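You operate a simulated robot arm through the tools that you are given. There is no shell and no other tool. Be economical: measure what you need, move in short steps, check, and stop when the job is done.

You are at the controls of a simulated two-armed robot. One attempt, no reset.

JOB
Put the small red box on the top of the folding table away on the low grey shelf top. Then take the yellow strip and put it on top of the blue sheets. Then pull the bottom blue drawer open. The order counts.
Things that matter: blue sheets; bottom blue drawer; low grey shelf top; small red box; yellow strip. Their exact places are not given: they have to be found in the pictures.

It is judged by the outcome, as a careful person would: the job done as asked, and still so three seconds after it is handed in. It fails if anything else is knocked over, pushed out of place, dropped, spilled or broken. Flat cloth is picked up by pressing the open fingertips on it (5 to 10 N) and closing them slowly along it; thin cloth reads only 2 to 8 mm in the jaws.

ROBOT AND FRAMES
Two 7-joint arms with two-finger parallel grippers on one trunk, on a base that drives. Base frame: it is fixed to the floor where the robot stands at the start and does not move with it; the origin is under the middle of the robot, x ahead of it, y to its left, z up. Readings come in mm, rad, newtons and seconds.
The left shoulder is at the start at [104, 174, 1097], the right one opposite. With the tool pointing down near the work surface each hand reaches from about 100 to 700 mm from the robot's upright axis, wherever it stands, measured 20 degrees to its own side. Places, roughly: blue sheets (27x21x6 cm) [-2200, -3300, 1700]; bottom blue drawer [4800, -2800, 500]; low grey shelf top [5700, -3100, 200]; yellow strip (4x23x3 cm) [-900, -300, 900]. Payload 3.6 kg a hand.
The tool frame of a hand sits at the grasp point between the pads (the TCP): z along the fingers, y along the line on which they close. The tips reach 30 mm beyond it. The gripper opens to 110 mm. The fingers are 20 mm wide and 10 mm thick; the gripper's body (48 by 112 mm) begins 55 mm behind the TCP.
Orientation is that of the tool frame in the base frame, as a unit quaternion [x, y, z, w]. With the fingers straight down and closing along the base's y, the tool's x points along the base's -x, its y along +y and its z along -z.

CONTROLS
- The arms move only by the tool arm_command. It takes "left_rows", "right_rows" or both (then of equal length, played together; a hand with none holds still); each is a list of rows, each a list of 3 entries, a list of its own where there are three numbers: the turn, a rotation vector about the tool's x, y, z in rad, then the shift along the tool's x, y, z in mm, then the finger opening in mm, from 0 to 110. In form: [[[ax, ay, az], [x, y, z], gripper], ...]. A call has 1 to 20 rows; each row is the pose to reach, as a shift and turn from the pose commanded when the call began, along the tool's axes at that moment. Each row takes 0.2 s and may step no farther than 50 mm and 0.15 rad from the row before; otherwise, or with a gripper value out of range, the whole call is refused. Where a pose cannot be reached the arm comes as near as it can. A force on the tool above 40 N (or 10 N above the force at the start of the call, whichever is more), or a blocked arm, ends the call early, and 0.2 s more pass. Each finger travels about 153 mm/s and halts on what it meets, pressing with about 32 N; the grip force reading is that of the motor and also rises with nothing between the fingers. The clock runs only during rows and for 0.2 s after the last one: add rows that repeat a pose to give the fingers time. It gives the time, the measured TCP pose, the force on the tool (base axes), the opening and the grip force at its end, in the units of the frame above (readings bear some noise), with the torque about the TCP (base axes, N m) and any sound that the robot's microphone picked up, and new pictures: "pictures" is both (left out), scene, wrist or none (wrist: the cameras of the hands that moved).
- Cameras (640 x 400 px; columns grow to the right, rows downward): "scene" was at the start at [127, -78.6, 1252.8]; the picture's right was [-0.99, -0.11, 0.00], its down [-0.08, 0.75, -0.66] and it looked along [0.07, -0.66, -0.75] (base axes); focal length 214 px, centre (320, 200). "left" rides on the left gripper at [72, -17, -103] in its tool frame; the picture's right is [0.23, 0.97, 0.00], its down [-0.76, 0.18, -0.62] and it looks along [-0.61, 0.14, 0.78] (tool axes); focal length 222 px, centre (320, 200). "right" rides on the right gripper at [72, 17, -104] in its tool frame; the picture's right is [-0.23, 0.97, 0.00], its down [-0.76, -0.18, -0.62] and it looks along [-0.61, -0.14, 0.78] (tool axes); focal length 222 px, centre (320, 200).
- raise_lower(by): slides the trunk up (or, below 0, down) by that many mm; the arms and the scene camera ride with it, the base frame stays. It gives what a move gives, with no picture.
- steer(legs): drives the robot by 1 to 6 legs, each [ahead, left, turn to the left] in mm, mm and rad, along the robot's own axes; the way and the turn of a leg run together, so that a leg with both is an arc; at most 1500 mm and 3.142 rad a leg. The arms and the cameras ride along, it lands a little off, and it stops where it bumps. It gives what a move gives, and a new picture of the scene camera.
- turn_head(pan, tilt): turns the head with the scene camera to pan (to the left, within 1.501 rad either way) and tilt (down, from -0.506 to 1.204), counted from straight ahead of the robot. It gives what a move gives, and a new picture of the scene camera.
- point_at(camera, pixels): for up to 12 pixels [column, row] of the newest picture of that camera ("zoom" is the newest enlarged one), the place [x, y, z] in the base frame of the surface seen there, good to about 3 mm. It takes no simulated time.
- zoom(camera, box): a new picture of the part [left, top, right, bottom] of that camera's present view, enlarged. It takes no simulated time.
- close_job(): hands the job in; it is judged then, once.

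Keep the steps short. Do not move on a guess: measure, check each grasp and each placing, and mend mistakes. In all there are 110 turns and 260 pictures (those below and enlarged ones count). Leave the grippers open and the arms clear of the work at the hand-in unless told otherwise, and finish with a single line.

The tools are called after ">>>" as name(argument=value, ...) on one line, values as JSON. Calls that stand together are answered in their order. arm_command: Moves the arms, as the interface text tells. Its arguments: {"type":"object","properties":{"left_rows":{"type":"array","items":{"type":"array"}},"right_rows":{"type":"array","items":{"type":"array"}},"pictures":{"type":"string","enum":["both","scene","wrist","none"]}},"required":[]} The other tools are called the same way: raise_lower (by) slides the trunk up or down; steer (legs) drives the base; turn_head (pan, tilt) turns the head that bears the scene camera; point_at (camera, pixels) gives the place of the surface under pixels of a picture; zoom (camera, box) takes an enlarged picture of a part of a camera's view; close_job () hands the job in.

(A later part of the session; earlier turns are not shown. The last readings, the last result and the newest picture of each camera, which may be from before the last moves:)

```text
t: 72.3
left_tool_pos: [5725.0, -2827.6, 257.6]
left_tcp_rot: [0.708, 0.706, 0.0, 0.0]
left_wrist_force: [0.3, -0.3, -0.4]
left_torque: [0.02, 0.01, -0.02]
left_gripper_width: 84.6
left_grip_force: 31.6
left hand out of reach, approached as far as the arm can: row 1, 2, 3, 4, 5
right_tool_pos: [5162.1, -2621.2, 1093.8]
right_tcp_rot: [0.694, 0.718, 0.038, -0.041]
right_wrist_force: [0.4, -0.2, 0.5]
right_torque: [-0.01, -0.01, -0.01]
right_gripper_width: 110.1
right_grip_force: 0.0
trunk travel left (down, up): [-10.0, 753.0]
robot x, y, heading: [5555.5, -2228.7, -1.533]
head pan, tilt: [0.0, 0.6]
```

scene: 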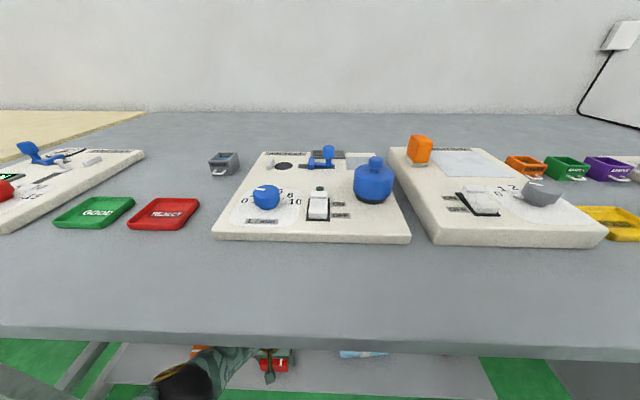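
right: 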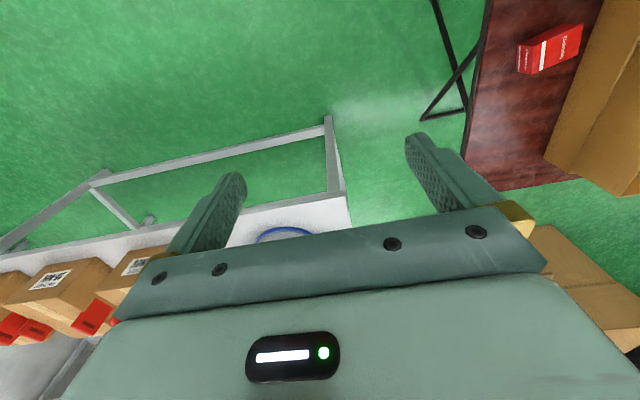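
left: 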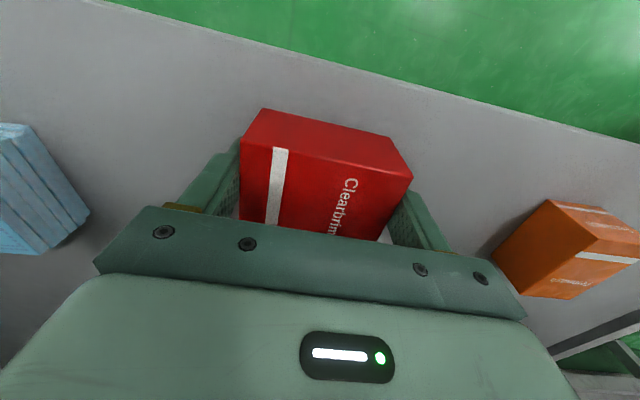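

The arm is at its reach limit 17 mm above the shelf. I'll drive 55 mm closer, then pull the arm back by about 45 mm as it lowers.

>>> steer(legs=[[55, 0, 0]])

>>> arm_command(left_rows=[[[0, 0, 0], [20, 0, 0], 65], [[0, 0, 0], [35, 0, 3], 65], [[0, 0, 0], [35, 0, 8], 65], [[0, 0, 0], [35, 0, 12], 65], [[0, 0, 0], [35, 0, 12], 65]], pictures="both")

```text
t: 73.2
left_tool_pos: [5726.2, -2882.9, 256.6]
left_tcp_rot: [0.708, 0.706, 0.0, -0.001]
left_wrist_force: [0.1, 0.2, -0.3]
left_torque: [0.04, -0.03, -0.01]
left_gripper_width: 84.4
left_grip_force: 32.0
right_tool_pos: [5165.3, -2677.1, 1092.1]
right_tcp_rot: [0.693, 0.719, 0.039, -0.042]
right_wrist_force: [-0.3, -0.8, -0.7]
right_torque: [-0.01, 0.04, -0.02]
right_gripper_width: 109.8
right_grip_force: 0.0
trunk travel left (down, up): [-10.0, 753.0]
robot x, y, heading: [5561.3, -2287.0, -1.534]
head pan, tilt: [0.0, 0.6]
```

scene: 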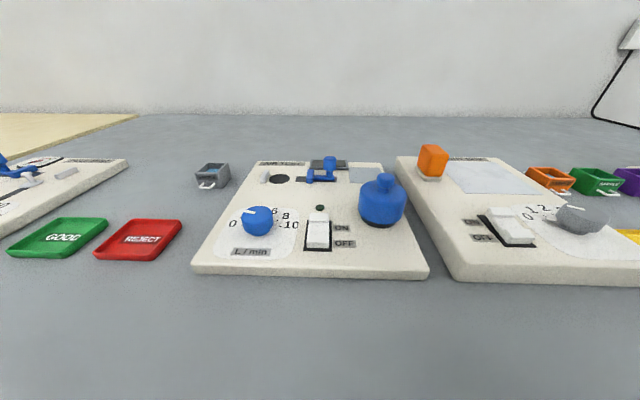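

```text
t: 74.4
left_tool_pos: [5726.4, -2847.4, 245.5]
left_tcp_rot: [0.708, 0.706, 0.0, -0.001]
left_wrist_force: [0.7, -0.2, -0.8]
left_torque: [0.01, 0.03, -0.01]
left_gripper_width: 84.5
left_grip_force: 32.3
right_tool_pos: [5165.3, -2675.7, 1093.1]
right_tcp_rot: [0.693, 0.718, 0.038, -0.041]
right_wrist_force: [0.4, -0.9, 0.2]
right_torque: [-0.02, 0.0, -0.03]
right_gripper_width: 110.1
right_grip_force: 0.0
trunk travel left (down, up): [-10.0, 753.0]
robot x, y, heading: [5558.4, -2283.3, -1.531]
head pan, tilt: [0.0, 0.6]
```

scene: 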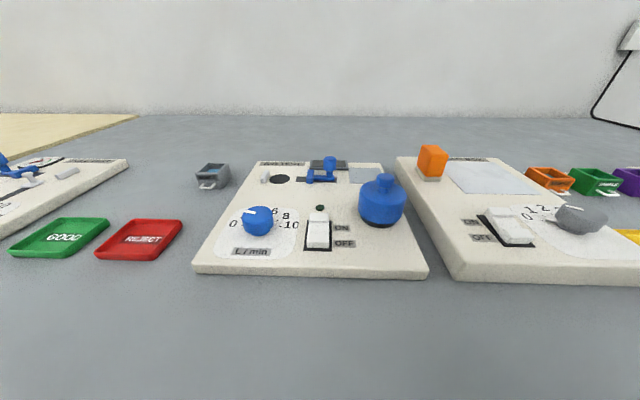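
left: 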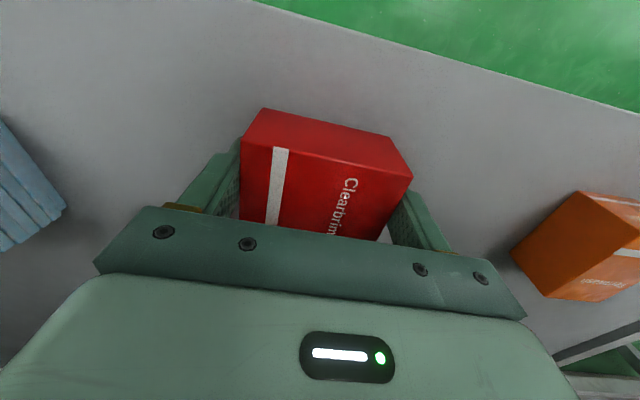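

It's now reachable, at TCP z 245.5. I'll go down slowly over the last few mm and watch the force.

>>> arm_command(left_rows=[[[0, 0, 0], [0, 0, 2], 65], [[0, 0, 0], [0, 0, 4], 65], [[0, 0, 0], [0, 0, 5.5], 65], [[0, 0, 0], [0, 0, 5.5], 65]], pictures="none")

```text
t: 75.4
left_tool_pos: [5724.8, -2846.4, 240.2]
left_tcp_rot: [0.708, 0.706, 0.0, 0.0]
left_wrist_force: [0.0, 0.1, -1.1]
left_torque: [0.0, 0.0, 0.0]
left_gripper_width: 84.7
left_grip_force: 31.6
right_tool_pos: [5164.8, -2675.7, 1092.4]
right_tcp_rot: [0.693, 0.719, 0.038, -0.041]
right_wrist_force: [0.0, -1.0, 0.3]
right_torque: [0.01, 0.01, -0.01]
right_gripper_width: 109.9
right_grip_force: 0.0
trunk travel left (down, up): [-10.0, 753.0]
robot x, y, heading: [5564.1, -2287.8, -1.534]
head pan, tilt: [0.0, 0.6]
```

>>> arm_command(left_rows=[[[0, 0, 0], [0, 0, 1], 65], [[0, 0, 0], [0, 0, 2], 65], [[0, 0, 0], [0, 0, 3], 65]], pictures="none")

```text
t: 76.2
left_tool_pos: [5726.5, -2846.6, 237.3]
left_tcp_rot: [0.708, 0.706, -0.001, 0.001]
left_wrist_force: [1.3, -0.8, 3.6]
left_torque: [0.13, -0.19, -0.02]
left_gripper_width: 84.1
left_grip_force: 32.4
right_tool_pos: [5164.7, -2676.8, 1094.0]
right_tcp_rot: [0.693, 0.718, 0.039, -0.041]
right_wrist_force: [0.6, 0.3, -0.3]
right_torque: [-0.03, -0.01, 0.0]
right_gripper_width: 109.9
right_grip_force: 0.0
trunk travel left (down, up): [-10.0, 753.0]
robot x, y, heading: [5562.9, -2285.7, -1.532]
head pan, tilt: [0.0, 0.6]
```

The shelf is carrying the box (3.6 N). I'll open and then lift 75 mm clear.

>>> arm_command(left_rows=[[[0, 0, 0], [0, 0, -1], 95], [[0, 0, 0], [0, 0, -1], 110], [[0, 0, 0], [0, 0, -1], 110], [[0, 0, 0], [0, 0, -20], 110], [[0, 0, 0], [0, 0, -50], 110], [[0, 0, 0], [0, 0, -75], 110], [[0, 0, 0], [0, 0, -75], 110]], pictures="wrist")

```text
t: 77.8
left_tool_pos: [5726.7, -2845.6, 312.8]
left_tcp_rot: [0.708, 0.706, 0.0, 0.0]
left_wrist_force: [0.7, 0.7, -0.5]
left_torque: [0.01, -0.03, -0.01]
left_gripper_width: 110.0
left_grip_force: 0.0
right_tool_pos: [5165.6, -2676.0, 1093.6]
right_tcp_rot: [0.694, 0.718, 0.038, -0.041]
right_wrist_force: [-0.3, -1.1, 0.4]
right_torque: [0.01, 0.0, -0.01]
right_gripper_width: 110.3
right_grip_force: 0.1
trunk travel left (down, up): [-10.0, 753.0]
robot x, y, heading: [5560.8, -2285.7, -1.538]
head pan, tilt: [0.0, 0.6]
```

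left: 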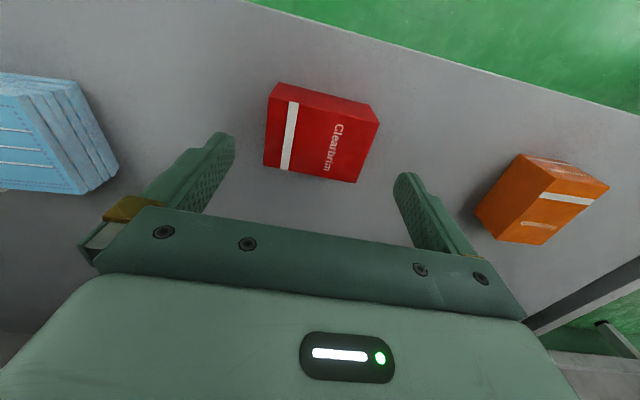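

The box stands flat on the shelf. I'll back straight out.

>>> steer(legs=[[-400, 0, 0]])

```text
t: 80.3
left_tool_pos: [5711.6, -2455.1, 312.7]
left_tcp_rot: [0.708, 0.706, 0.0, 0.0]
left_wrist_force: [0.7, -0.5, -1.1]
left_torque: [-0.01, -0.01, 0.02]
left_gripper_width: 109.7
left_grip_force: 0.1
right_tool_pos: [5151.5, -2286.4, 1092.1]
right_tcp_rot: [0.693, 0.718, 0.038, -0.041]
right_wrist_force: [-0.1, 0.4, 0.5]
right_torque: [-0.04, 0.01, 0.01]
right_gripper_width: 110.0
right_grip_force: 0.1
trunk travel left (down, up): [-10.0, 753.0]
robot x, y, heading: [5548.8, -1897.7, -1.537]
head pan, tilt: [0.0, 0.6]
```

scene: 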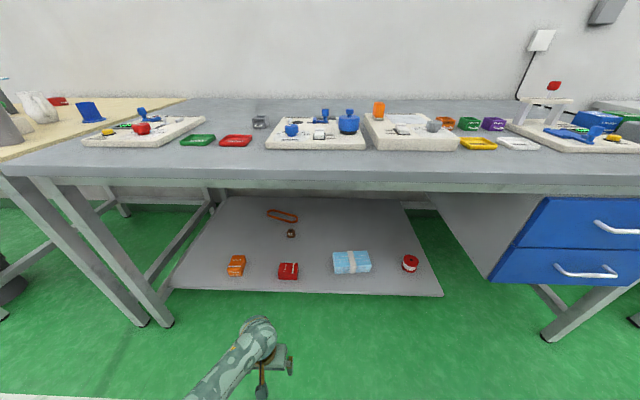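

Step 1 is done: the red box is at (288,270), between the orange item and the blue pack. Now I'll bring the left hand up and in again, then raise the trunk.

>>> arm_command(left_rows=[[[0, 0, 0], [0, -5, -40], 110], [[0, 0, 0], [15, -10, -85], 110], [[0, 0, 0], [30, -20, -130], 110], [[0, 0, 0], [45, -30, -175], 110], [[0, 0, 0], [60, -40, -220], 110], [[0, 0, 0], [70, -50, -265], 110], [[0, 0, 0], [80, -50, -310], 110], [[0, 0, 0], [90, -50, -355], 110], [[0, 0, 0], [100, -50, -400], 110], [[0, 0, 0], [110, -50, -445], 110], [[0, 0, 0], [120, -50, -490], 110], [[0, 0, 0], [120, -50, -490], 110]], pictures="none")

>>> raise_lower(by=205)

>>> steer(legs=[[0, 0, -1.5708]])

```text
t: 82.6
left_tool_pos: [5697.3, -2418.1, 605.7]
left_tcp_rot: [0.698, 0.695, -0.069, 0.157]
left_wrist_force: [0.3, -0.7, -0.7]
left_torque: [0.02, 0.04, -0.04]
left_gripper_width: 109.7
left_grip_force: 0.2
left hand out of reach, approached as far as the arm can: row 5, 6, 7, 8, 9, 10, 11
right_tool_pos: [5150.9, -2286.0, 1092.9]
right_tcp_rot: [0.693, 0.719, 0.038, -0.04]
right_wrist_force: [-0.3, -0.6, 0.5]
right_torque: [0.06, -0.01, 0.01]
right_gripper_width: 109.8
right_grip_force: 0.2
trunk travel left (down, up): [-10.0, 753.0]
robot x, y, heading: [5551.1, -1895.5, -1.536]
head pan, tilt: [0.0, 0.6]
stopped in row 11 (left hand): the arm was blocked; the commanded pose is now the measured one
```

```text
t: 84.8
left_tool_pos: [5745.8, -2420.0, 800.3]
left_tcp_rot: [0.688, 0.699, -0.025, 0.194]
left_wrist_force: [-0.3, 0.4, 0.2]
left_torque: [-0.01, -0.03, -0.04]
left_gripper_width: 109.8
left_grip_force: 0.0
right_tool_pos: [5150.6, -2286.4, 1297.2]
right_tcp_rot: [0.694, 0.718, 0.039, -0.04]
right_wrist_force: [0.0, 0.3, -0.4]
right_torque: [0.02, -0.01, 0.0]
right_gripper_width: 110.1
right_grip_force: 0.1
trunk travel left (down, up): [-215.0, 548.0]
robot x, y, heading: [5549.5, -1896.1, -1.536]
head pan, tilt: [0.0, 0.6]
```

```text
t: 89.1
left_tool_pos: [5020.7, -2091.5, 805.0]
left_tcp_rot: [0.98, 0.007, -0.161, 0.117]
left_wrist_force: [0.1, -0.3, -0.2]
left_torque: [0.0, -0.03, -0.01]
left_gripper_width: 109.8
left_grip_force: 0.0
right_tool_pos: [5159.1, -1499.3, 1298.3]
right_tcp_rot: [0.998, 0.015, 0.055, -0.002]
right_wrist_force: [-0.8, 0.3, -0.8]
right_torque: [0.01, 0.0, 0.0]
right_gripper_width: 110.0
right_grip_force: 0.1
trunk travel left (down, up): [-215.0, 548.0]
robot x, y, heading: [5545.4, -1895.5, -3.105]
head pan, tilt: [0.0, 0.6]
```

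scene: 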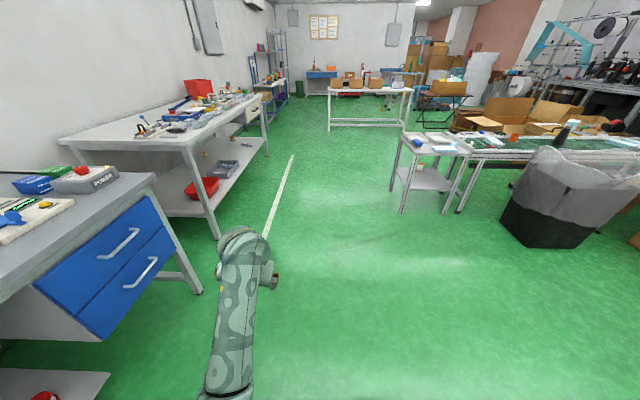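

The left arm stalled partway up with its hand tilted about 22°. Nothing is near it now, so I'll level the hand and raise it.

>>> arm_command(left_rows=[[[0.08, 0.11, 0], [-10, 7, -30], 110], [[0.155, 0.215, 0], [-20, 15, -60], 110], [[0.23, 0.32, 0], [-32, 22, -92], 110], [[0.23, 0.32, 0], [-47, 34, -138], 110], [[0.23, 0.32, 0], [-63, 45, -184], 110], [[0.23, 0.32, 0], [-63, 45, -184], 110]], pictures="scene")

```text
t: 90.5
left_tool_pos: [4905.1, -2131.5, 994.9]
left_tcp_rot: [1.0, 0.007, -0.002, 0.002]
left_wrist_force: [-0.1, -0.9, -0.2]
left_torque: [0.01, -0.02, -0.02]
left_gripper_width: 109.8
left_grip_force: 0.0
left hand out of reach, approached as far as the arm can: row 2, 3, 4, 5, 6
right_tool_pos: [5156.2, -1498.7, 1298.0]
right_tcp_rot: [0.998, 0.016, 0.056, -0.002]
right_wrist_force: [-0.6, -1.0, 0.3]
right_torque: [0.0, -0.02, 0.0]
right_gripper_width: 110.1
right_grip_force: 0.0
trunk travel left (down, up): [-215.0, 548.0]
robot x, y, heading: [5549.8, -1896.9, -3.107]
head pan, tilt: [0.0, 0.6]
```

scene: 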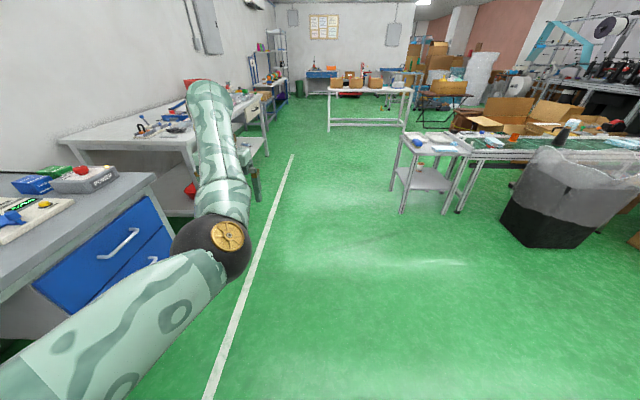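

The hand is level at z≈995 but 645 mm out. I'll pull it in for driving.

>>> arm_command(left_rows=[[[0, 0, 0], [40, 0, -10], 110], [[0, 0, 0], [80, 0, -20], 110], [[0, 0, 0], [120, 0, -30], 110], [[0, 0, 0], [160, 0, -40], 110], [[0, 0, 0], [190, 0, -50], 110], [[0, 0, 0], [190, 0, -50], 110]], pictures="scene")

```text
t: 91.9
left_tool_pos: [4975.2, -2238.1, 1064.8]
left_tcp_rot: [1.0, 0.008, -0.002, 0.001]
left_wrist_force: [-1.0, -0.5, -0.7]
left_torque: [0.01, -0.02, 0.01]
left_gripper_width: 110.1
left_grip_force: 0.1
left hand out of reach, approached as far as the arm can: row 1, 2, 3, 4, 5, 6
right_tool_pos: [5157.6, -1498.5, 1297.4]
right_tcp_rot: [0.998, 0.016, 0.056, -0.002]
right_wrist_force: [0.2, 1.3, -0.9]
right_torque: [0.0, 0.02, -0.03]
right_gripper_width: 110.1
right_grip_force: 0.0
trunk travel left (down, up): [-215.0, 548.0]
robot x, y, heading: [5544.9, -1896.2, -3.109]
head pan, tilt: [0.0, 0.6]
```

scene: 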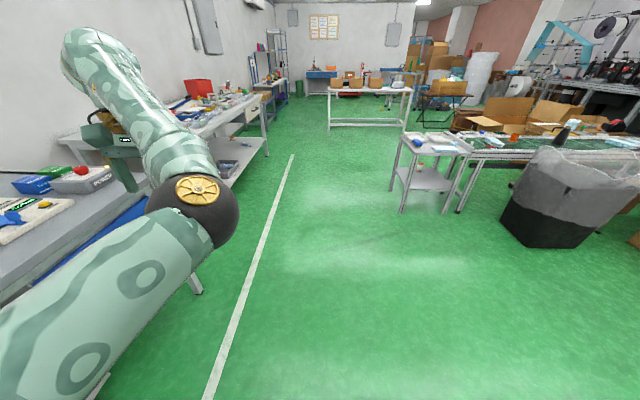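

The left hand is compact enough now. I'll drive back the way I came: two legs along the aisle, then drift left to the corridor at y≈-2400.

>>> steer(legs=[[1500, 0, -0.033], [1500, 0, 0], [1300, 420, 0], [1000, 0, 0]])

>>> turn_head(pan=0, tilt=0.25)

```text
t: 117.7
left_tool_pos: [-392.5, -2544.6, 1063.4]
left_tcp_rot: [1.0, -0.019, -0.002, 0.003]
left_wrist_force: [0.1, 0.4, 0.4]
left_torque: [0.01, -0.02, 0.02]
left_gripper_width: 110.1
left_grip_force: 0.1
right_tool_pos: [-168.6, -1817.8, 1298.9]
right_tcp_rot: [0.998, -0.011, 0.054, 0.0]
right_wrist_force: [-0.3, 0.2, -0.3]
right_torque: [-0.01, -0.03, 0.01]
right_gripper_width: 109.9
right_grip_force: 0.0
trunk travel left (down, up): [-215.0, 548.0]
robot x, y, heading: [195.0, -2235.8, 3.119]
head pan, tilt: [0.0, 0.6]
```

scene: 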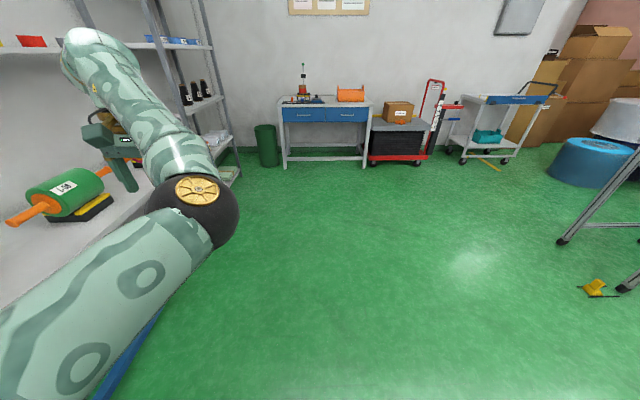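

```text
t: 118.5
left_tool_pos: [-391.7, -2545.2, 1064.2]
left_tcp_rot: [1.0, -0.019, -0.003, 0.001]
left_wrist_force: [0.4, -0.3, 0.1]
left_torque: [0.05, 0.02, 0.03]
left_gripper_width: 109.9
left_grip_force: 0.1
right_tool_pos: [-168.5, -1817.4, 1299.3]
right_tcp_rot: [0.998, -0.012, 0.055, 0.0]
right_wrist_force: [0.0, 0.1, 0.2]
right_torque: [-0.02, -0.03, 0.0]
right_gripper_width: 109.8
right_grip_force: 0.1
trunk travel left (down, up): [-215.0, 548.0]
robot x, y, heading: [200.0, -2233.9, 3.123]
head pan, tilt: [0.0, 0.25]
```

scene: 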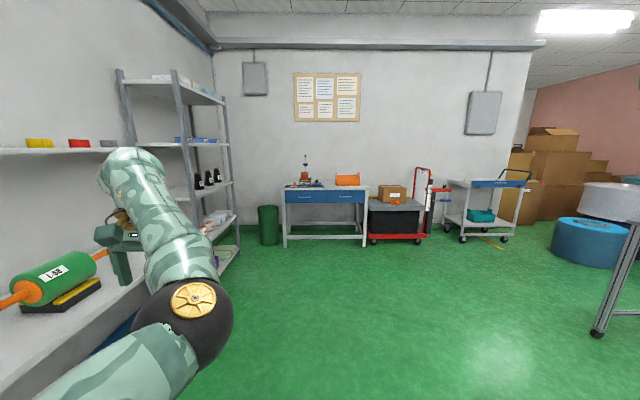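

The grey rack is ahead on the left. I'll look right towards (-900,-300) for the yellow strip.

>>> turn_head(pan=-1.05, tilt=0.25)

>>> zoom(camera="scene", box=[200, 130, 440, 280])

```text
t: 119.8
left_tool_pos: [-391.7, -2546.3, 1063.9]
left_tcp_rot: [1.0, -0.02, -0.003, 0.002]
left_wrist_force: [-0.2, 0.2, 0.8]
left_torque: [0.0, 0.02, 0.01]
left_gripper_width: 109.9
left_grip_force: 0.0
right_tool_pos: [-168.2, -1817.0, 1297.0]
right_tcp_rot: [0.998, -0.011, 0.055, -0.001]
right_wrist_force: [1.0, 0.3, 0.1]
right_torque: [0.0, 0.0, 0.01]
right_gripper_width: 110.1
right_grip_force: 0.0
trunk travel left (down, up): [-215.0, 548.0]
robot x, y, heading: [199.8, -2233.2, 3.118]
head pan, tilt: [-1.051, 0.25]
```

scene: 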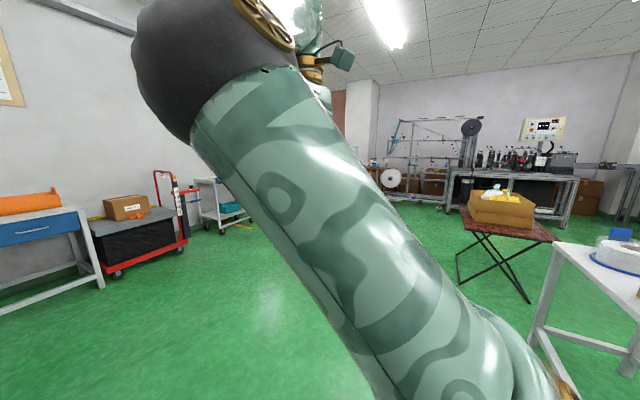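

```text
2.67 times, centred on (320, 205) of scene
```

zoom: 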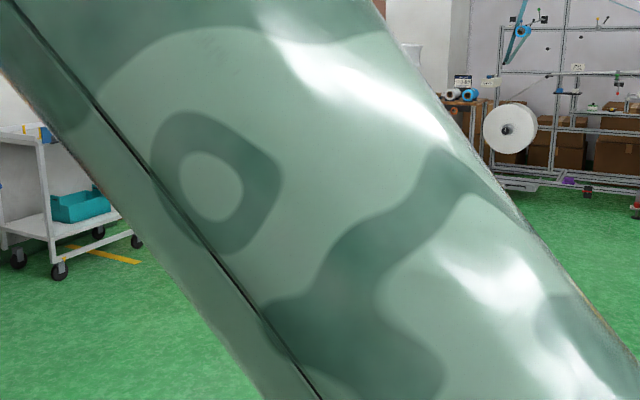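

The right arm hides that direction, so I'll turn the robot 60° right.

>>> steer(legs=[[0, 0, -1.05]])

>>> turn_head(pan=0, tilt=0.3)

```text
t: 122.9
left_tool_pos: [-361.6, -1873.1, 1063.0]
left_tcp_rot: [0.853, -0.522, -0.003, 0.0]
left_wrist_force: [-0.2, -1.0, 0.7]
left_torque: [-0.03, 0.01, 0.0]
left_gripper_width: 109.9
left_grip_force: 0.0
right_tool_pos: [381.7, -1711.4, 1298.2]
right_tcp_rot: [0.856, -0.513, 0.048, 0.027]
right_wrist_force: [0.4, -0.6, -0.5]
right_torque: [-0.02, 0.05, -0.03]
right_gripper_width: 109.8
right_grip_force: 0.1
trunk travel left (down, up): [-215.0, 548.0]
robot x, y, heading: [197.9, -2236.7, 2.061]
head pan, tilt: [-1.051, 0.25]
```

scene: 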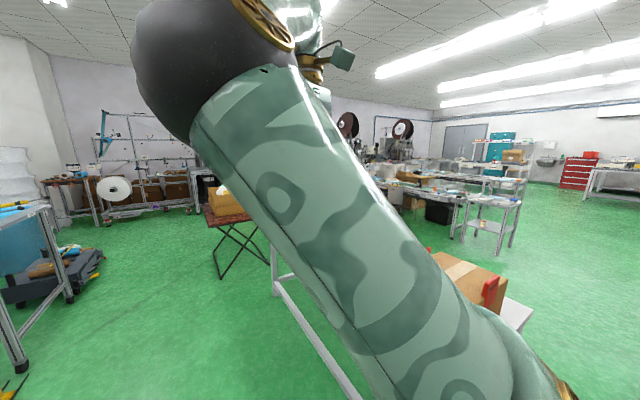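

```text
t: 124.2
left_tool_pos: [-362.3, -1873.4, 1063.4]
left_tcp_rot: [0.854, -0.521, -0.003, 0.0]
left_wrist_force: [-0.5, 0.5, 0.6]
left_torque: [-0.02, 0.0, 0.02]
left_gripper_width: 110.2
left_grip_force: 0.0
right_tool_pos: [382.3, -1711.1, 1297.9]
right_tcp_rot: [0.856, -0.514, 0.047, 0.027]
right_wrist_force: [0.3, -0.5, -0.6]
right_torque: [0.02, 0.0, 0.02]
right_gripper_width: 109.9
right_grip_force: 0.1
trunk travel left (down, up): [-215.0, 548.0]
robot x, y, heading: [198.9, -2237.7, 2.062]
head pan, tilt: [0.0, 0.3]
```

scene: 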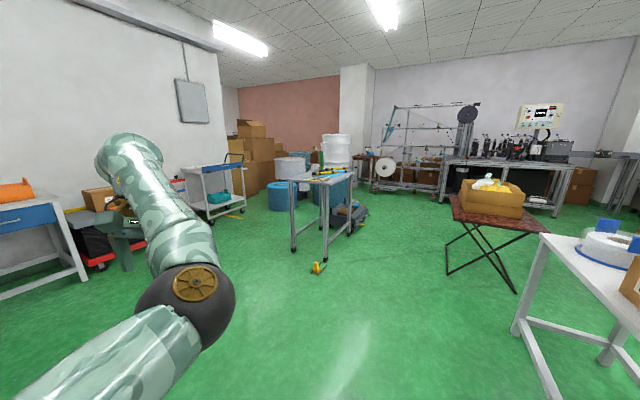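

Now I see a metal bench at (325,180) with things on top. I'll zoom and measure it.

>>> zoom(camera="scene", box=[270, 150, 380, 219])

>>> point_at(camera="scene", pixels=[[294, 250], [325, 257], [316, 270], [327, 184], [290, 179], [353, 172], [500, 285], [450, 270], [512, 330], [240, 215]])

```text
5.80 times, centred on (325, 184) of scene
```

zoom: 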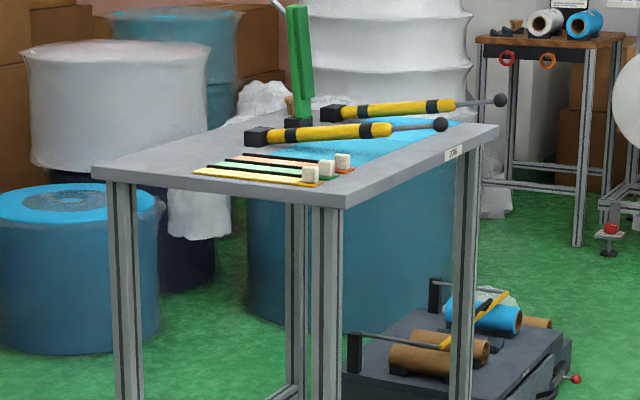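

```text
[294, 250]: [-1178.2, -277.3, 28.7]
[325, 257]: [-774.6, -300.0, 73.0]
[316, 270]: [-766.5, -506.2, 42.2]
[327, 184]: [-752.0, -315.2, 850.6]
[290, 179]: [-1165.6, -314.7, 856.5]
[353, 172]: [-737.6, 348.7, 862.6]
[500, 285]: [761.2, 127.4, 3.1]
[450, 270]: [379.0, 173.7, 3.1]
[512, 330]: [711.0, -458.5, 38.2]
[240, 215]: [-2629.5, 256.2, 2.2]
```

Near the bench's front edge lie coloured strips with foam blocks: yellow, green and orange. I'll measure the yellow one nearest the edge.

>>> point_at(camera="zoom", pixels=[[200, 171], [260, 178], [312, 172], [318, 182], [208, 165], [250, 170], [325, 168], [342, 160], [100, 175], [340, 205], [495, 130]])

```text
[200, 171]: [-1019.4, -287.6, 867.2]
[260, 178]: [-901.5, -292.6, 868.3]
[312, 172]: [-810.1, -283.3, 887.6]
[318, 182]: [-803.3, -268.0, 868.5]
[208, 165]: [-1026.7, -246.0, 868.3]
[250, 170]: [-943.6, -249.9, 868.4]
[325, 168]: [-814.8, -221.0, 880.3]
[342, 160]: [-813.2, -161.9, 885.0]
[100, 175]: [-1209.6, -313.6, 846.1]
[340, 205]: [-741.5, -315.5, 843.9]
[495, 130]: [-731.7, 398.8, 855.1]
```

The yellow strip lies along x, from -1030 to -800, with y from -297 to -255, about 8 mm thick at z 868 with a foam block at its right end. A small yellow thing is on the floor at (-766,-506), which I must avoid. I'll drive to about (-1080,-1000) facing +y and use the right hand.

>>> steer(legs=[[0, 0, -0.491], [0, 1280, 0], [1230, 0, 0]])

>>> turn_head(pan=-0.15, tilt=0.65)

```text
t: 137.8
left_tool_pos: [-1384.8, -412.7, 1062.8]
left_tcp_rot: [-0.699, 0.715, 0.003, 0.001]
left_wrist_force: [0.0, 0.9, 0.1]
left_torque: [-0.01, 0.0, 0.01]
left_gripper_width: 109.9
left_grip_force: 0.0
right_tool_pos: [-652.9, -623.7, 1298.7]
right_tcp_rot: [-0.704, 0.708, -0.04, -0.039]
right_wrist_force: [-0.3, 0.1, 0.5]
right_torque: [-0.02, -0.01, -0.03]
right_gripper_width: 110.0
right_grip_force: 0.0
trunk travel left (down, up): [-215.0, 548.0]
robot x, y, heading: [-1064.9, -999.9, 1.567]
head pan, tilt: [0.0, 0.3]
```

scene: 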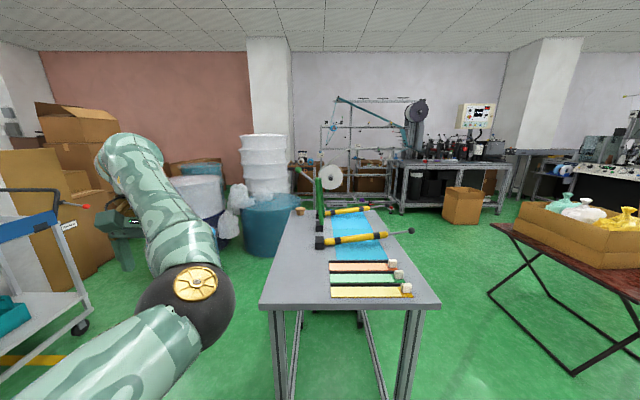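

```text
t: 138.7
left_tool_pos: [-1384.7, -413.7, 1063.9]
left_tcp_rot: [-0.699, 0.715, 0.002, 0.001]
left_wrist_force: [0.7, -0.1, 0.5]
left_torque: [0.0, 0.01, 0.01]
left_gripper_width: 110.2
left_grip_force: 0.0
right_tool_pos: [-652.2, -624.8, 1298.0]
right_tcp_rot: [-0.704, 0.708, -0.038, -0.039]
right_wrist_force: [-0.1, -0.2, -0.3]
right_torque: [0.0, -0.04, -0.02]
right_gripper_width: 110.0
right_grip_force: 0.1
trunk travel left (down, up): [-215.0, 548.0]
robot x, y, heading: [-1065.7, -996.9, 1.57]
head pan, tilt: [-0.15, 0.649]
```

scene: 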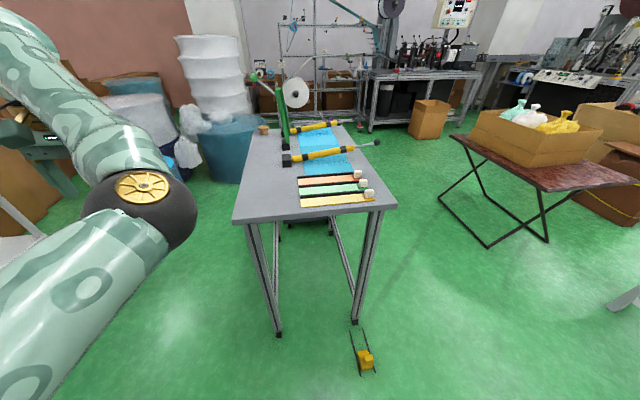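

>>> zoom(camera="scene", box=[280, 160, 400, 235])

>>> point_at(camera="scene", pixels=[[364, 375], [355, 330], [360, 350], [234, 220], [396, 207]])

```text
5.33 times, centred on (340, 198) of scene
```

zoom: 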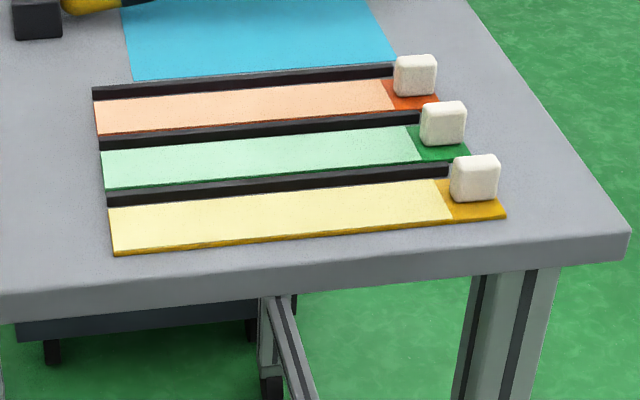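

```text
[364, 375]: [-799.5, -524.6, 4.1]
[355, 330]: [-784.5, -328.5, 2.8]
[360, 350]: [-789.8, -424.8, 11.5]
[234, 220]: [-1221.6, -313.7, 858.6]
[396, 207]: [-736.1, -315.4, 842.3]
```

>>> point_at(camera="zoom", pixels=[[114, 250], [108, 208], [108, 195], [104, 186], [505, 214], [495, 198], [280, 238], [280, 196], [280, 182], [280, 172], [475, 160], [475, 200]])

>>> point_at(camera="zoom", pixels=[[452, 190], [498, 185], [440, 165], [460, 158], [280, 187], [280, 178], [280, 166]])

```text
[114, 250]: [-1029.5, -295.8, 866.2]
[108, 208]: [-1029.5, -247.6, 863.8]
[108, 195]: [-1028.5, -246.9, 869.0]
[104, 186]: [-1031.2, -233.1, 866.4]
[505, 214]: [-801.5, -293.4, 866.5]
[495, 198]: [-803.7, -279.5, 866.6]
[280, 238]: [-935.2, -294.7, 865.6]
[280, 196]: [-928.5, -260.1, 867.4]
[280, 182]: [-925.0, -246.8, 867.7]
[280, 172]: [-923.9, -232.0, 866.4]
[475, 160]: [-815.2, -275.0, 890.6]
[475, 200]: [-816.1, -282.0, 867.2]
```

```text
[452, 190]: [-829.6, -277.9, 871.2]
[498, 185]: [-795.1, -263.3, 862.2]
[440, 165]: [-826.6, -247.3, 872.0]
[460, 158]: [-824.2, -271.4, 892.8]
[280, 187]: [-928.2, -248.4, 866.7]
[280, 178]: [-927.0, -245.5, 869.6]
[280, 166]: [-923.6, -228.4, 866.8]
```

The white cube at (-817,-272) is the strip's grip knob, about 25 mm with its top at 892. The floor clip is near (-795,-425±100), so I'll stay left of it: shift 65 mm left and 150 mm ahead. First I'll check what's near the left hand's path.

>>> point_at(camera="scene", pixels=[[140, 85], [150, 110], [215, 130], [10, 150], [190, 150], [10, 230], [60, 160]])

```text
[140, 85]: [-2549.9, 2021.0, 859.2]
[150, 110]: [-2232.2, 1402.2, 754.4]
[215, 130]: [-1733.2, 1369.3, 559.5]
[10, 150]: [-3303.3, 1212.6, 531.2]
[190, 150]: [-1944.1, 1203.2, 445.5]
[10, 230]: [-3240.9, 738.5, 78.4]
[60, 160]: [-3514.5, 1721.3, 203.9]
```

The left side is clear. I'll drive in.

>>> steer(legs=[[0, 65, 0], [150, 0, 0]])

```text
t: 140.6
left_tool_pos: [-1450.3, -261.1, 1064.2]
left_tcp_rot: [-0.7, 0.714, 0.002, 0.001]
left_wrist_force: [0.2, 0.3, 0.2]
left_torque: [-0.02, 0.02, 0.01]
left_gripper_width: 110.1
left_grip_force: 0.0
right_tool_pos: [-716.7, -469.7, 1298.0]
right_tcp_rot: [-0.705, 0.707, -0.04, -0.038]
right_wrist_force: [0.3, 0.5, -0.5]
right_torque: [-0.04, -0.04, 0.0]
right_gripper_width: 110.0
right_grip_force: 0.0
trunk travel left (down, up): [-215.0, 548.0]
robot x, y, heading: [-1129.9, -847.1, 1.568]
head pan, tilt: [-0.15, 0.649]
```

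scene: 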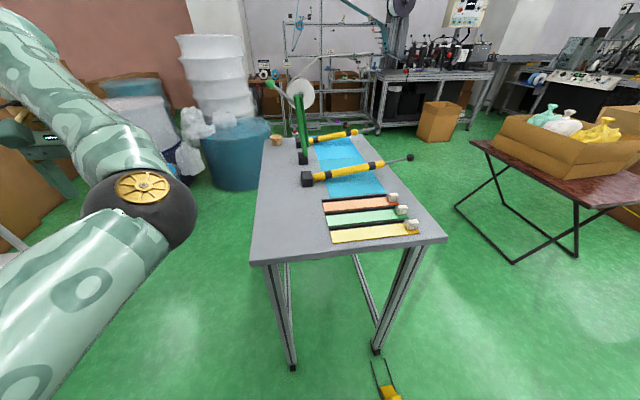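

The robot is in position. I'll move the right hand level over the cube at z≈1000, with a path from up high so it stays clear of the table.

>>> arm_command(right_rows=[[[0, -0.03, 0], [-25, 11, 30], 110], [[0, -0.06, 0], [-51, 22, 61], 110], [[0, -0.09, 0], [-77, 33, 92], 110], [[0, -0.11, 0], [-102, 44, 122], 110], [[0, -0.11, 0], [-128, 56, 153], 110], [[0, -0.11, 0], [-153, 67, 183], 110], [[0, -0.11, 0], [-179, 78, 214], 110], [[0, -0.11, 0], [-204, 89, 244], 110], [[0, -0.11, 0], [-229.6, 100, 274.5], 110], [[0, -0.11, 0], [-229.6, 100, 274.5], 110]])

```text
t: 142.8
left_tool_pos: [-1449.6, -265.9, 1066.0]
left_tcp_rot: [-0.7, 0.714, 0.004, 0.002]
left_wrist_force: [0.7, -1.0, 0.0]
left_torque: [0.04, 0.02, -0.02]
left_gripper_width: 110.1
left_grip_force: 0.1
right_tool_pos: [-768.4, -312.5, 1008.8]
right_tcp_rot: [-0.706, 0.708, 0.0, 0.001]
right_wrist_force: [-0.9, -1.3, 0.9]
right_torque: [0.04, 0.01, 0.02]
right_gripper_width: 110.0
right_grip_force: 0.0
right hand out of reach, approached as far as the arm can: row 4, 5, 6, 7, 8, 9, 10
trunk travel left (down, up): [-215.0, 548.0]
robot x, y, heading: [-1127.3, -845.7, 1.566]
head pan, tilt: [-0.15, 0.649]
```

scene: 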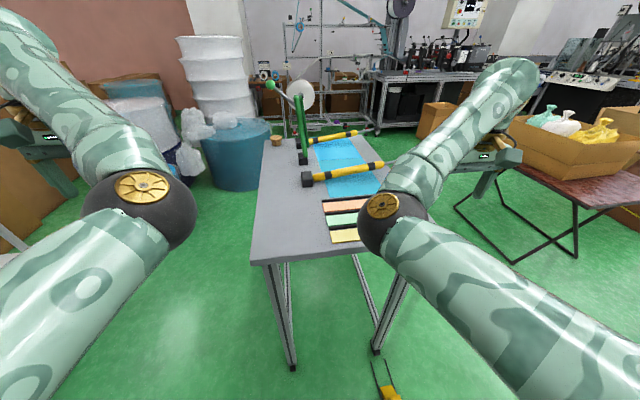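
right: 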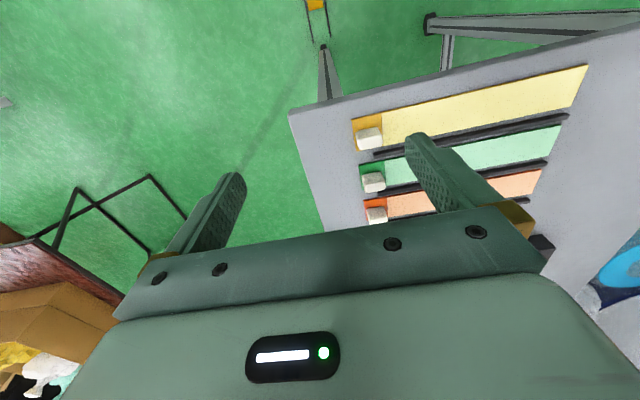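

The elbow posture limits how far the right hand can go inward. I'll measure the cube from the wrist camera, then shift the robot instead.

>>> zoom(camera="right", box=[300, 60, 620, 240])

>>> point_at(camera="right", pixels=[[368, 135], [358, 132], [379, 130], [353, 122], [383, 148], [586, 68], [570, 107], [480, 125], [480, 133], [480, 117], [480, 90]])

```text
2.00 times, centred on (460, 150) of right
```

zoom: 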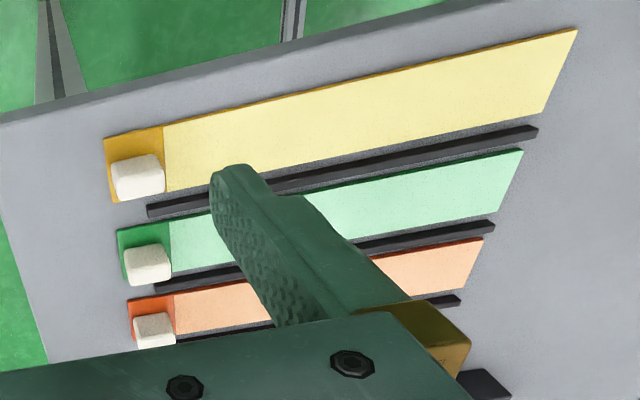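

```text
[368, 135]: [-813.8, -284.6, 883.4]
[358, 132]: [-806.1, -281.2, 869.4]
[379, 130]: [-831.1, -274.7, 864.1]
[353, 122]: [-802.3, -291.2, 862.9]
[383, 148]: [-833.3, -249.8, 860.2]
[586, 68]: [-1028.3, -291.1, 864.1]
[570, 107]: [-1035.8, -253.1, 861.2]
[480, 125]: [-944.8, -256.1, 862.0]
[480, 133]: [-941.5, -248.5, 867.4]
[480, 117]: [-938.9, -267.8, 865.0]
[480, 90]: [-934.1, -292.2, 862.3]
```

Clear view: the yellow strip (y -295 to -253, about 5 mm thick on a table at 860) is separate from the black rail behind it. The cube's centre is about (-817,-271). I'll shift the robot 49 mm left and 41 mm ahead.

>>> steer(legs=[[41, 49, 0]])

>>> zoom(camera="right", box=[160, 40, 480, 240])

```text
t: 143.8
left_tool_pos: [-1500.9, -220.8, 1062.8]
left_tcp_rot: [-0.7, 0.714, 0.002, 0.0]
left_wrist_force: [0.3, 0.4, -0.1]
left_torque: [-0.01, -0.01, 0.01]
left_gripper_width: 109.9
left_grip_force: 0.2
right_tool_pos: [-818.1, -266.4, 1006.5]
right_tcp_rot: [-0.706, 0.708, 0.0, 0.0]
right_wrist_force: [1.2, 0.7, 0.2]
right_torque: [-0.03, -0.06, -0.01]
right_gripper_width: 110.0
right_grip_force: 0.0
trunk travel left (down, up): [-215.0, 548.0]
robot x, y, heading: [-1172.9, -805.3, 1.569]
head pan, tilt: [-0.15, 0.649]
```

scene: 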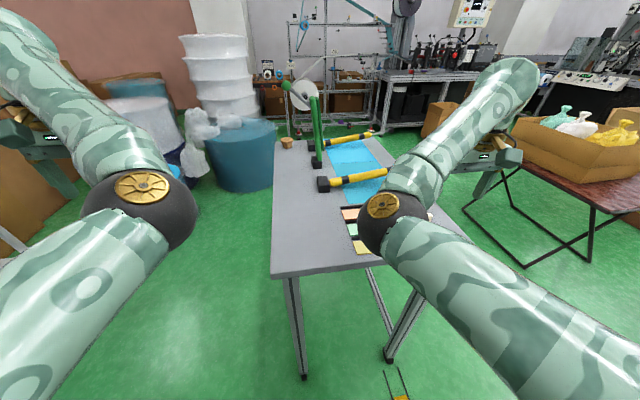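

```text
2.00 times, centred on (320, 140) of right
```

zoom: 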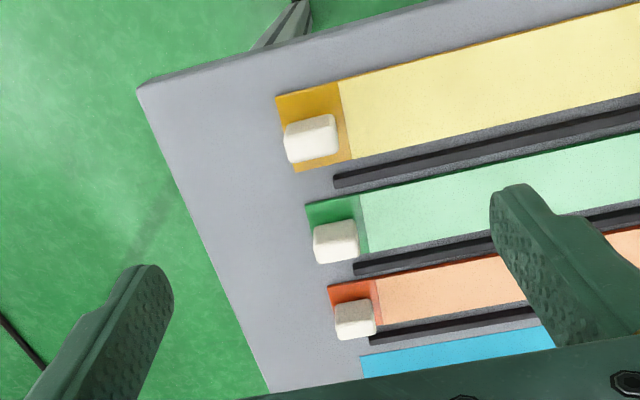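

The hand is over the cube at (-818,-266). I'll move back 4 mm in y and lower to z≈930, just above the cube top.

>>> arm_command(right_rows=[[[0, 0, 0], [4, 0, 25], 110], [[0, 0, 0], [4, 0, 50], 90], [[0, 0, 0], [4, 0, 76], 70], [[0, 0, 0], [4, 0, 76], 60]])

>>> zoom(camera="right", box=[160, 40, 480, 240])

```text
t: 144.8
left_tool_pos: [-1499.4, -220.7, 1064.1]
left_tcp_rot: [-0.7, 0.714, 0.003, 0.001]
left_wrist_force: [0.0, 0.9, 0.7]
left_torque: [0.01, 0.02, 0.02]
left_gripper_width: 110.2
left_grip_force: 0.0
right_tool_pos: [-816.6, -273.9, 931.3]
right_tcp_rot: [-0.707, 0.707, -0.001, 0.0]
right_wrist_force: [-0.7, -0.7, 0.1]
right_torque: [0.02, -0.04, 0.02]
right_gripper_width: 59.9
right_grip_force: 0.1
trunk travel left (down, up): [-215.0, 548.0]
robot x, y, heading: [-1175.0, -803.7, 1.572]
head pan, tilt: [-0.15, 0.649]
```

scene: 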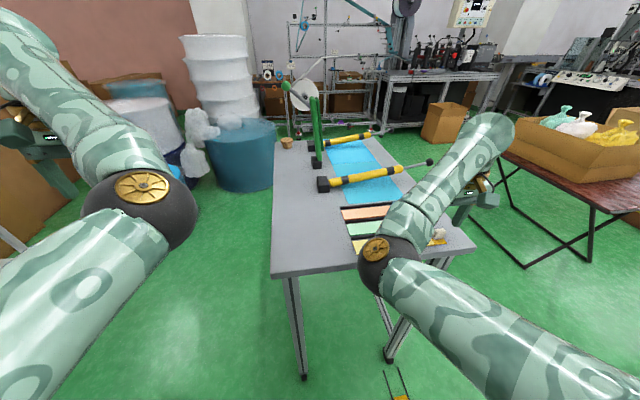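
right: 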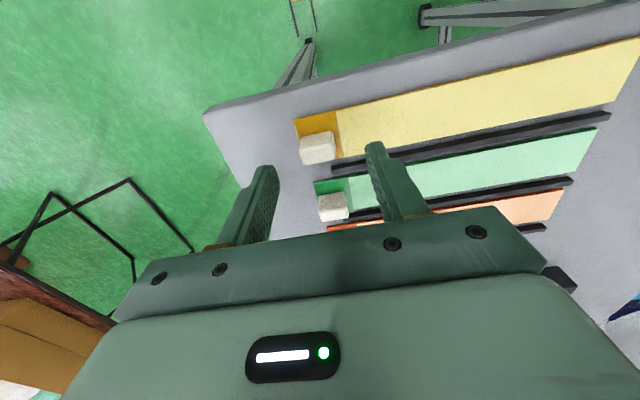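

```text
2.00 times, centred on (320, 140) of right
```

zoom: 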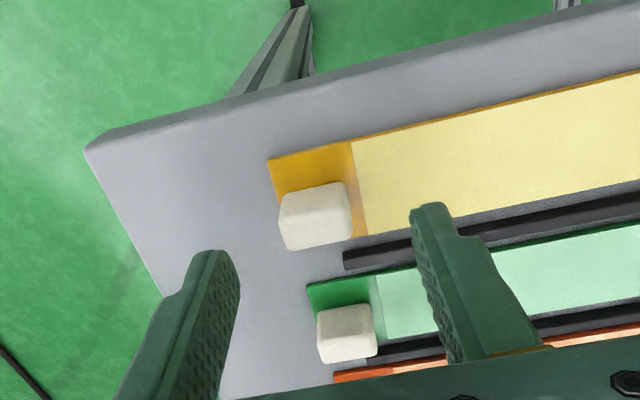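

I'll verify the cube's position again and the right elbow's clearance to the table.

>>> point_at(camera="zoom", pixels=[[284, 195], [345, 185], [350, 220], [290, 240], [316, 205]])

>>> point_at(camera="scene", pixels=[[375, 250], [385, 285], [410, 225], [365, 270]])

```text
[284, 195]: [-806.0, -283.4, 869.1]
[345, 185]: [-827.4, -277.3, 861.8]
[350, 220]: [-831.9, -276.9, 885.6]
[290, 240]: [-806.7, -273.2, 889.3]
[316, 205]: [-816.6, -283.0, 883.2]
```

```text
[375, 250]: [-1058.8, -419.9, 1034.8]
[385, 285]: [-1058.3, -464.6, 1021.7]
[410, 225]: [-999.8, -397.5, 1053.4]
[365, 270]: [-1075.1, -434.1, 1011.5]
```

The elbow stays in front of the table edge. The cube is centred under the hand, so I'll lower to z≈899, with the tips just above the card.

>>> arm_command(right_rows=[[[0, 0, 0], [-3, 0, 12], 60], [[0, 0, 0], [-3, 0, 24], 60], [[0, 0, 0], [-3, 0, 31], 60], [[0, 0, 0], [-3, 0, 31], 60]], pictures="wrist")

```text
t: 145.8
left_tool_pos: [-1499.5, -221.1, 1063.8]
left_tcp_rot: [-0.7, 0.714, 0.004, 0.0]
left_wrist_force: [0.8, 0.2, 0.1]
left_torque: [0.01, 0.02, 0.02]
left_gripper_width: 110.1
left_grip_force: 0.0
right_tool_pos: [-817.0, -268.8, 900.6]
right_tcp_rot: [-0.707, 0.708, -0.001, 0.0]
right_wrist_force: [0.4, 0.5, 0.0]
right_torque: [0.01, -0.01, -0.01]
right_gripper_width: 59.9
right_grip_force: 0.0
trunk travel left (down, up): [-215.0, 548.0]
robot x, y, heading: [-1178.9, -805.8, 1.569]
head pan, tilt: [-0.15, 0.649]
```

right: 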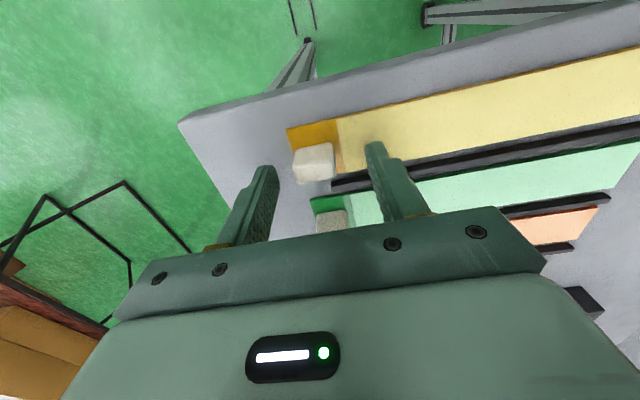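

The cube is between the fingers. I'll lower 2 mm and close gently on it.

>>> arm_command(right_rows=[[[0, 0, 0], [-1, 0, 2], 50], [[0, 0, 0], [-1, 0, 2], 40], [[0, 0, 0], [-1, 0, 2], 30], [[0, 0, 0], [-1, 0, 2], 20], [[0, 0, 0], [-1, 0, 2], 15], [[0, 0, 0], [-1, 0, 2], 10]], pictures="wrist")

```text
t: 147.2
left_tool_pos: [-1498.2, -220.7, 1063.9]
left_tcp_rot: [-0.7, 0.714, 0.003, 0.0]
left_wrist_force: [0.6, 0.3, -0.9]
left_torque: [0.03, -0.02, -0.01]
left_gripper_width: 110.1
left_grip_force: 0.1
right_tool_pos: [-816.9, -267.7, 898.3]
right_tcp_rot: [-0.706, 0.708, 0.0, 0.0]
right_wrist_force: [0.3, 0.2, 1.3]
right_torque: [0.0, 0.05, 0.01]
right_gripper_width: 24.4
right_grip_force: 31.9
trunk travel left (down, up): [-215.0, 548.0]
robot x, y, heading: [-1172.4, -803.9, 1.568]
head pan, tilt: [-0.15, 0.649]
```

right: 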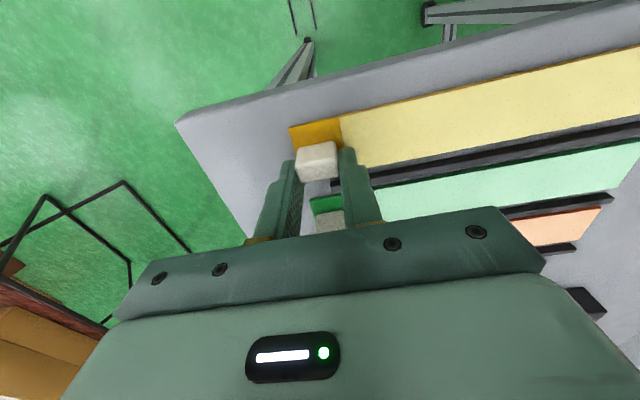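

It's gripped at 24.4 mm. I'll lift 25 mm and check that the whole strip comes along.

>>> arm_command(right_rows=[[[0, 0, 0], [0, 0, -6], 10], [[0, 0, 0], [0, 0, -14], 10], [[0, 0, 0], [0, 0, -25], 10], [[0, 0, 0], [0, 0, -25], 10]], pictures="both")

```text
t: 148.2
left_tool_pos: [-1498.1, -221.0, 1062.9]
left_tcp_rot: [-0.7, 0.714, 0.003, 0.001]
left_wrist_force: [-0.5, 0.2, 0.7]
left_torque: [-0.01, 0.0, -0.01]
left_gripper_width: 110.0
left_grip_force: 0.0
right_tool_pos: [-817.6, -267.2, 922.7]
right_tcp_rot: [-0.706, 0.708, -0.001, 0.001]
right_wrist_force: [0.6, -0.8, 0.2]
right_torque: [0.0, -0.02, 0.02]
right_gripper_width: 24.8
right_grip_force: 32.0
trunk travel left (down, up): [-215.0, 548.0]
robot x, y, heading: [-1174.5, -802.9, 1.57]
head pan, tilt: [-0.15, 0.649]
```

scene: 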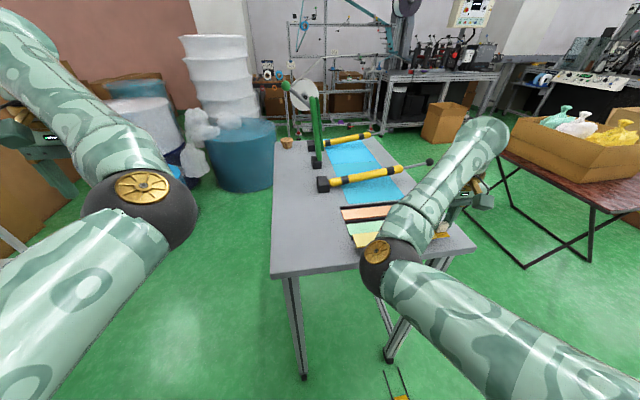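
right: 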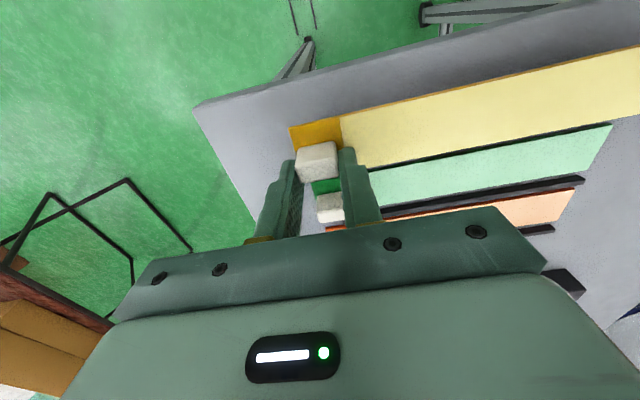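

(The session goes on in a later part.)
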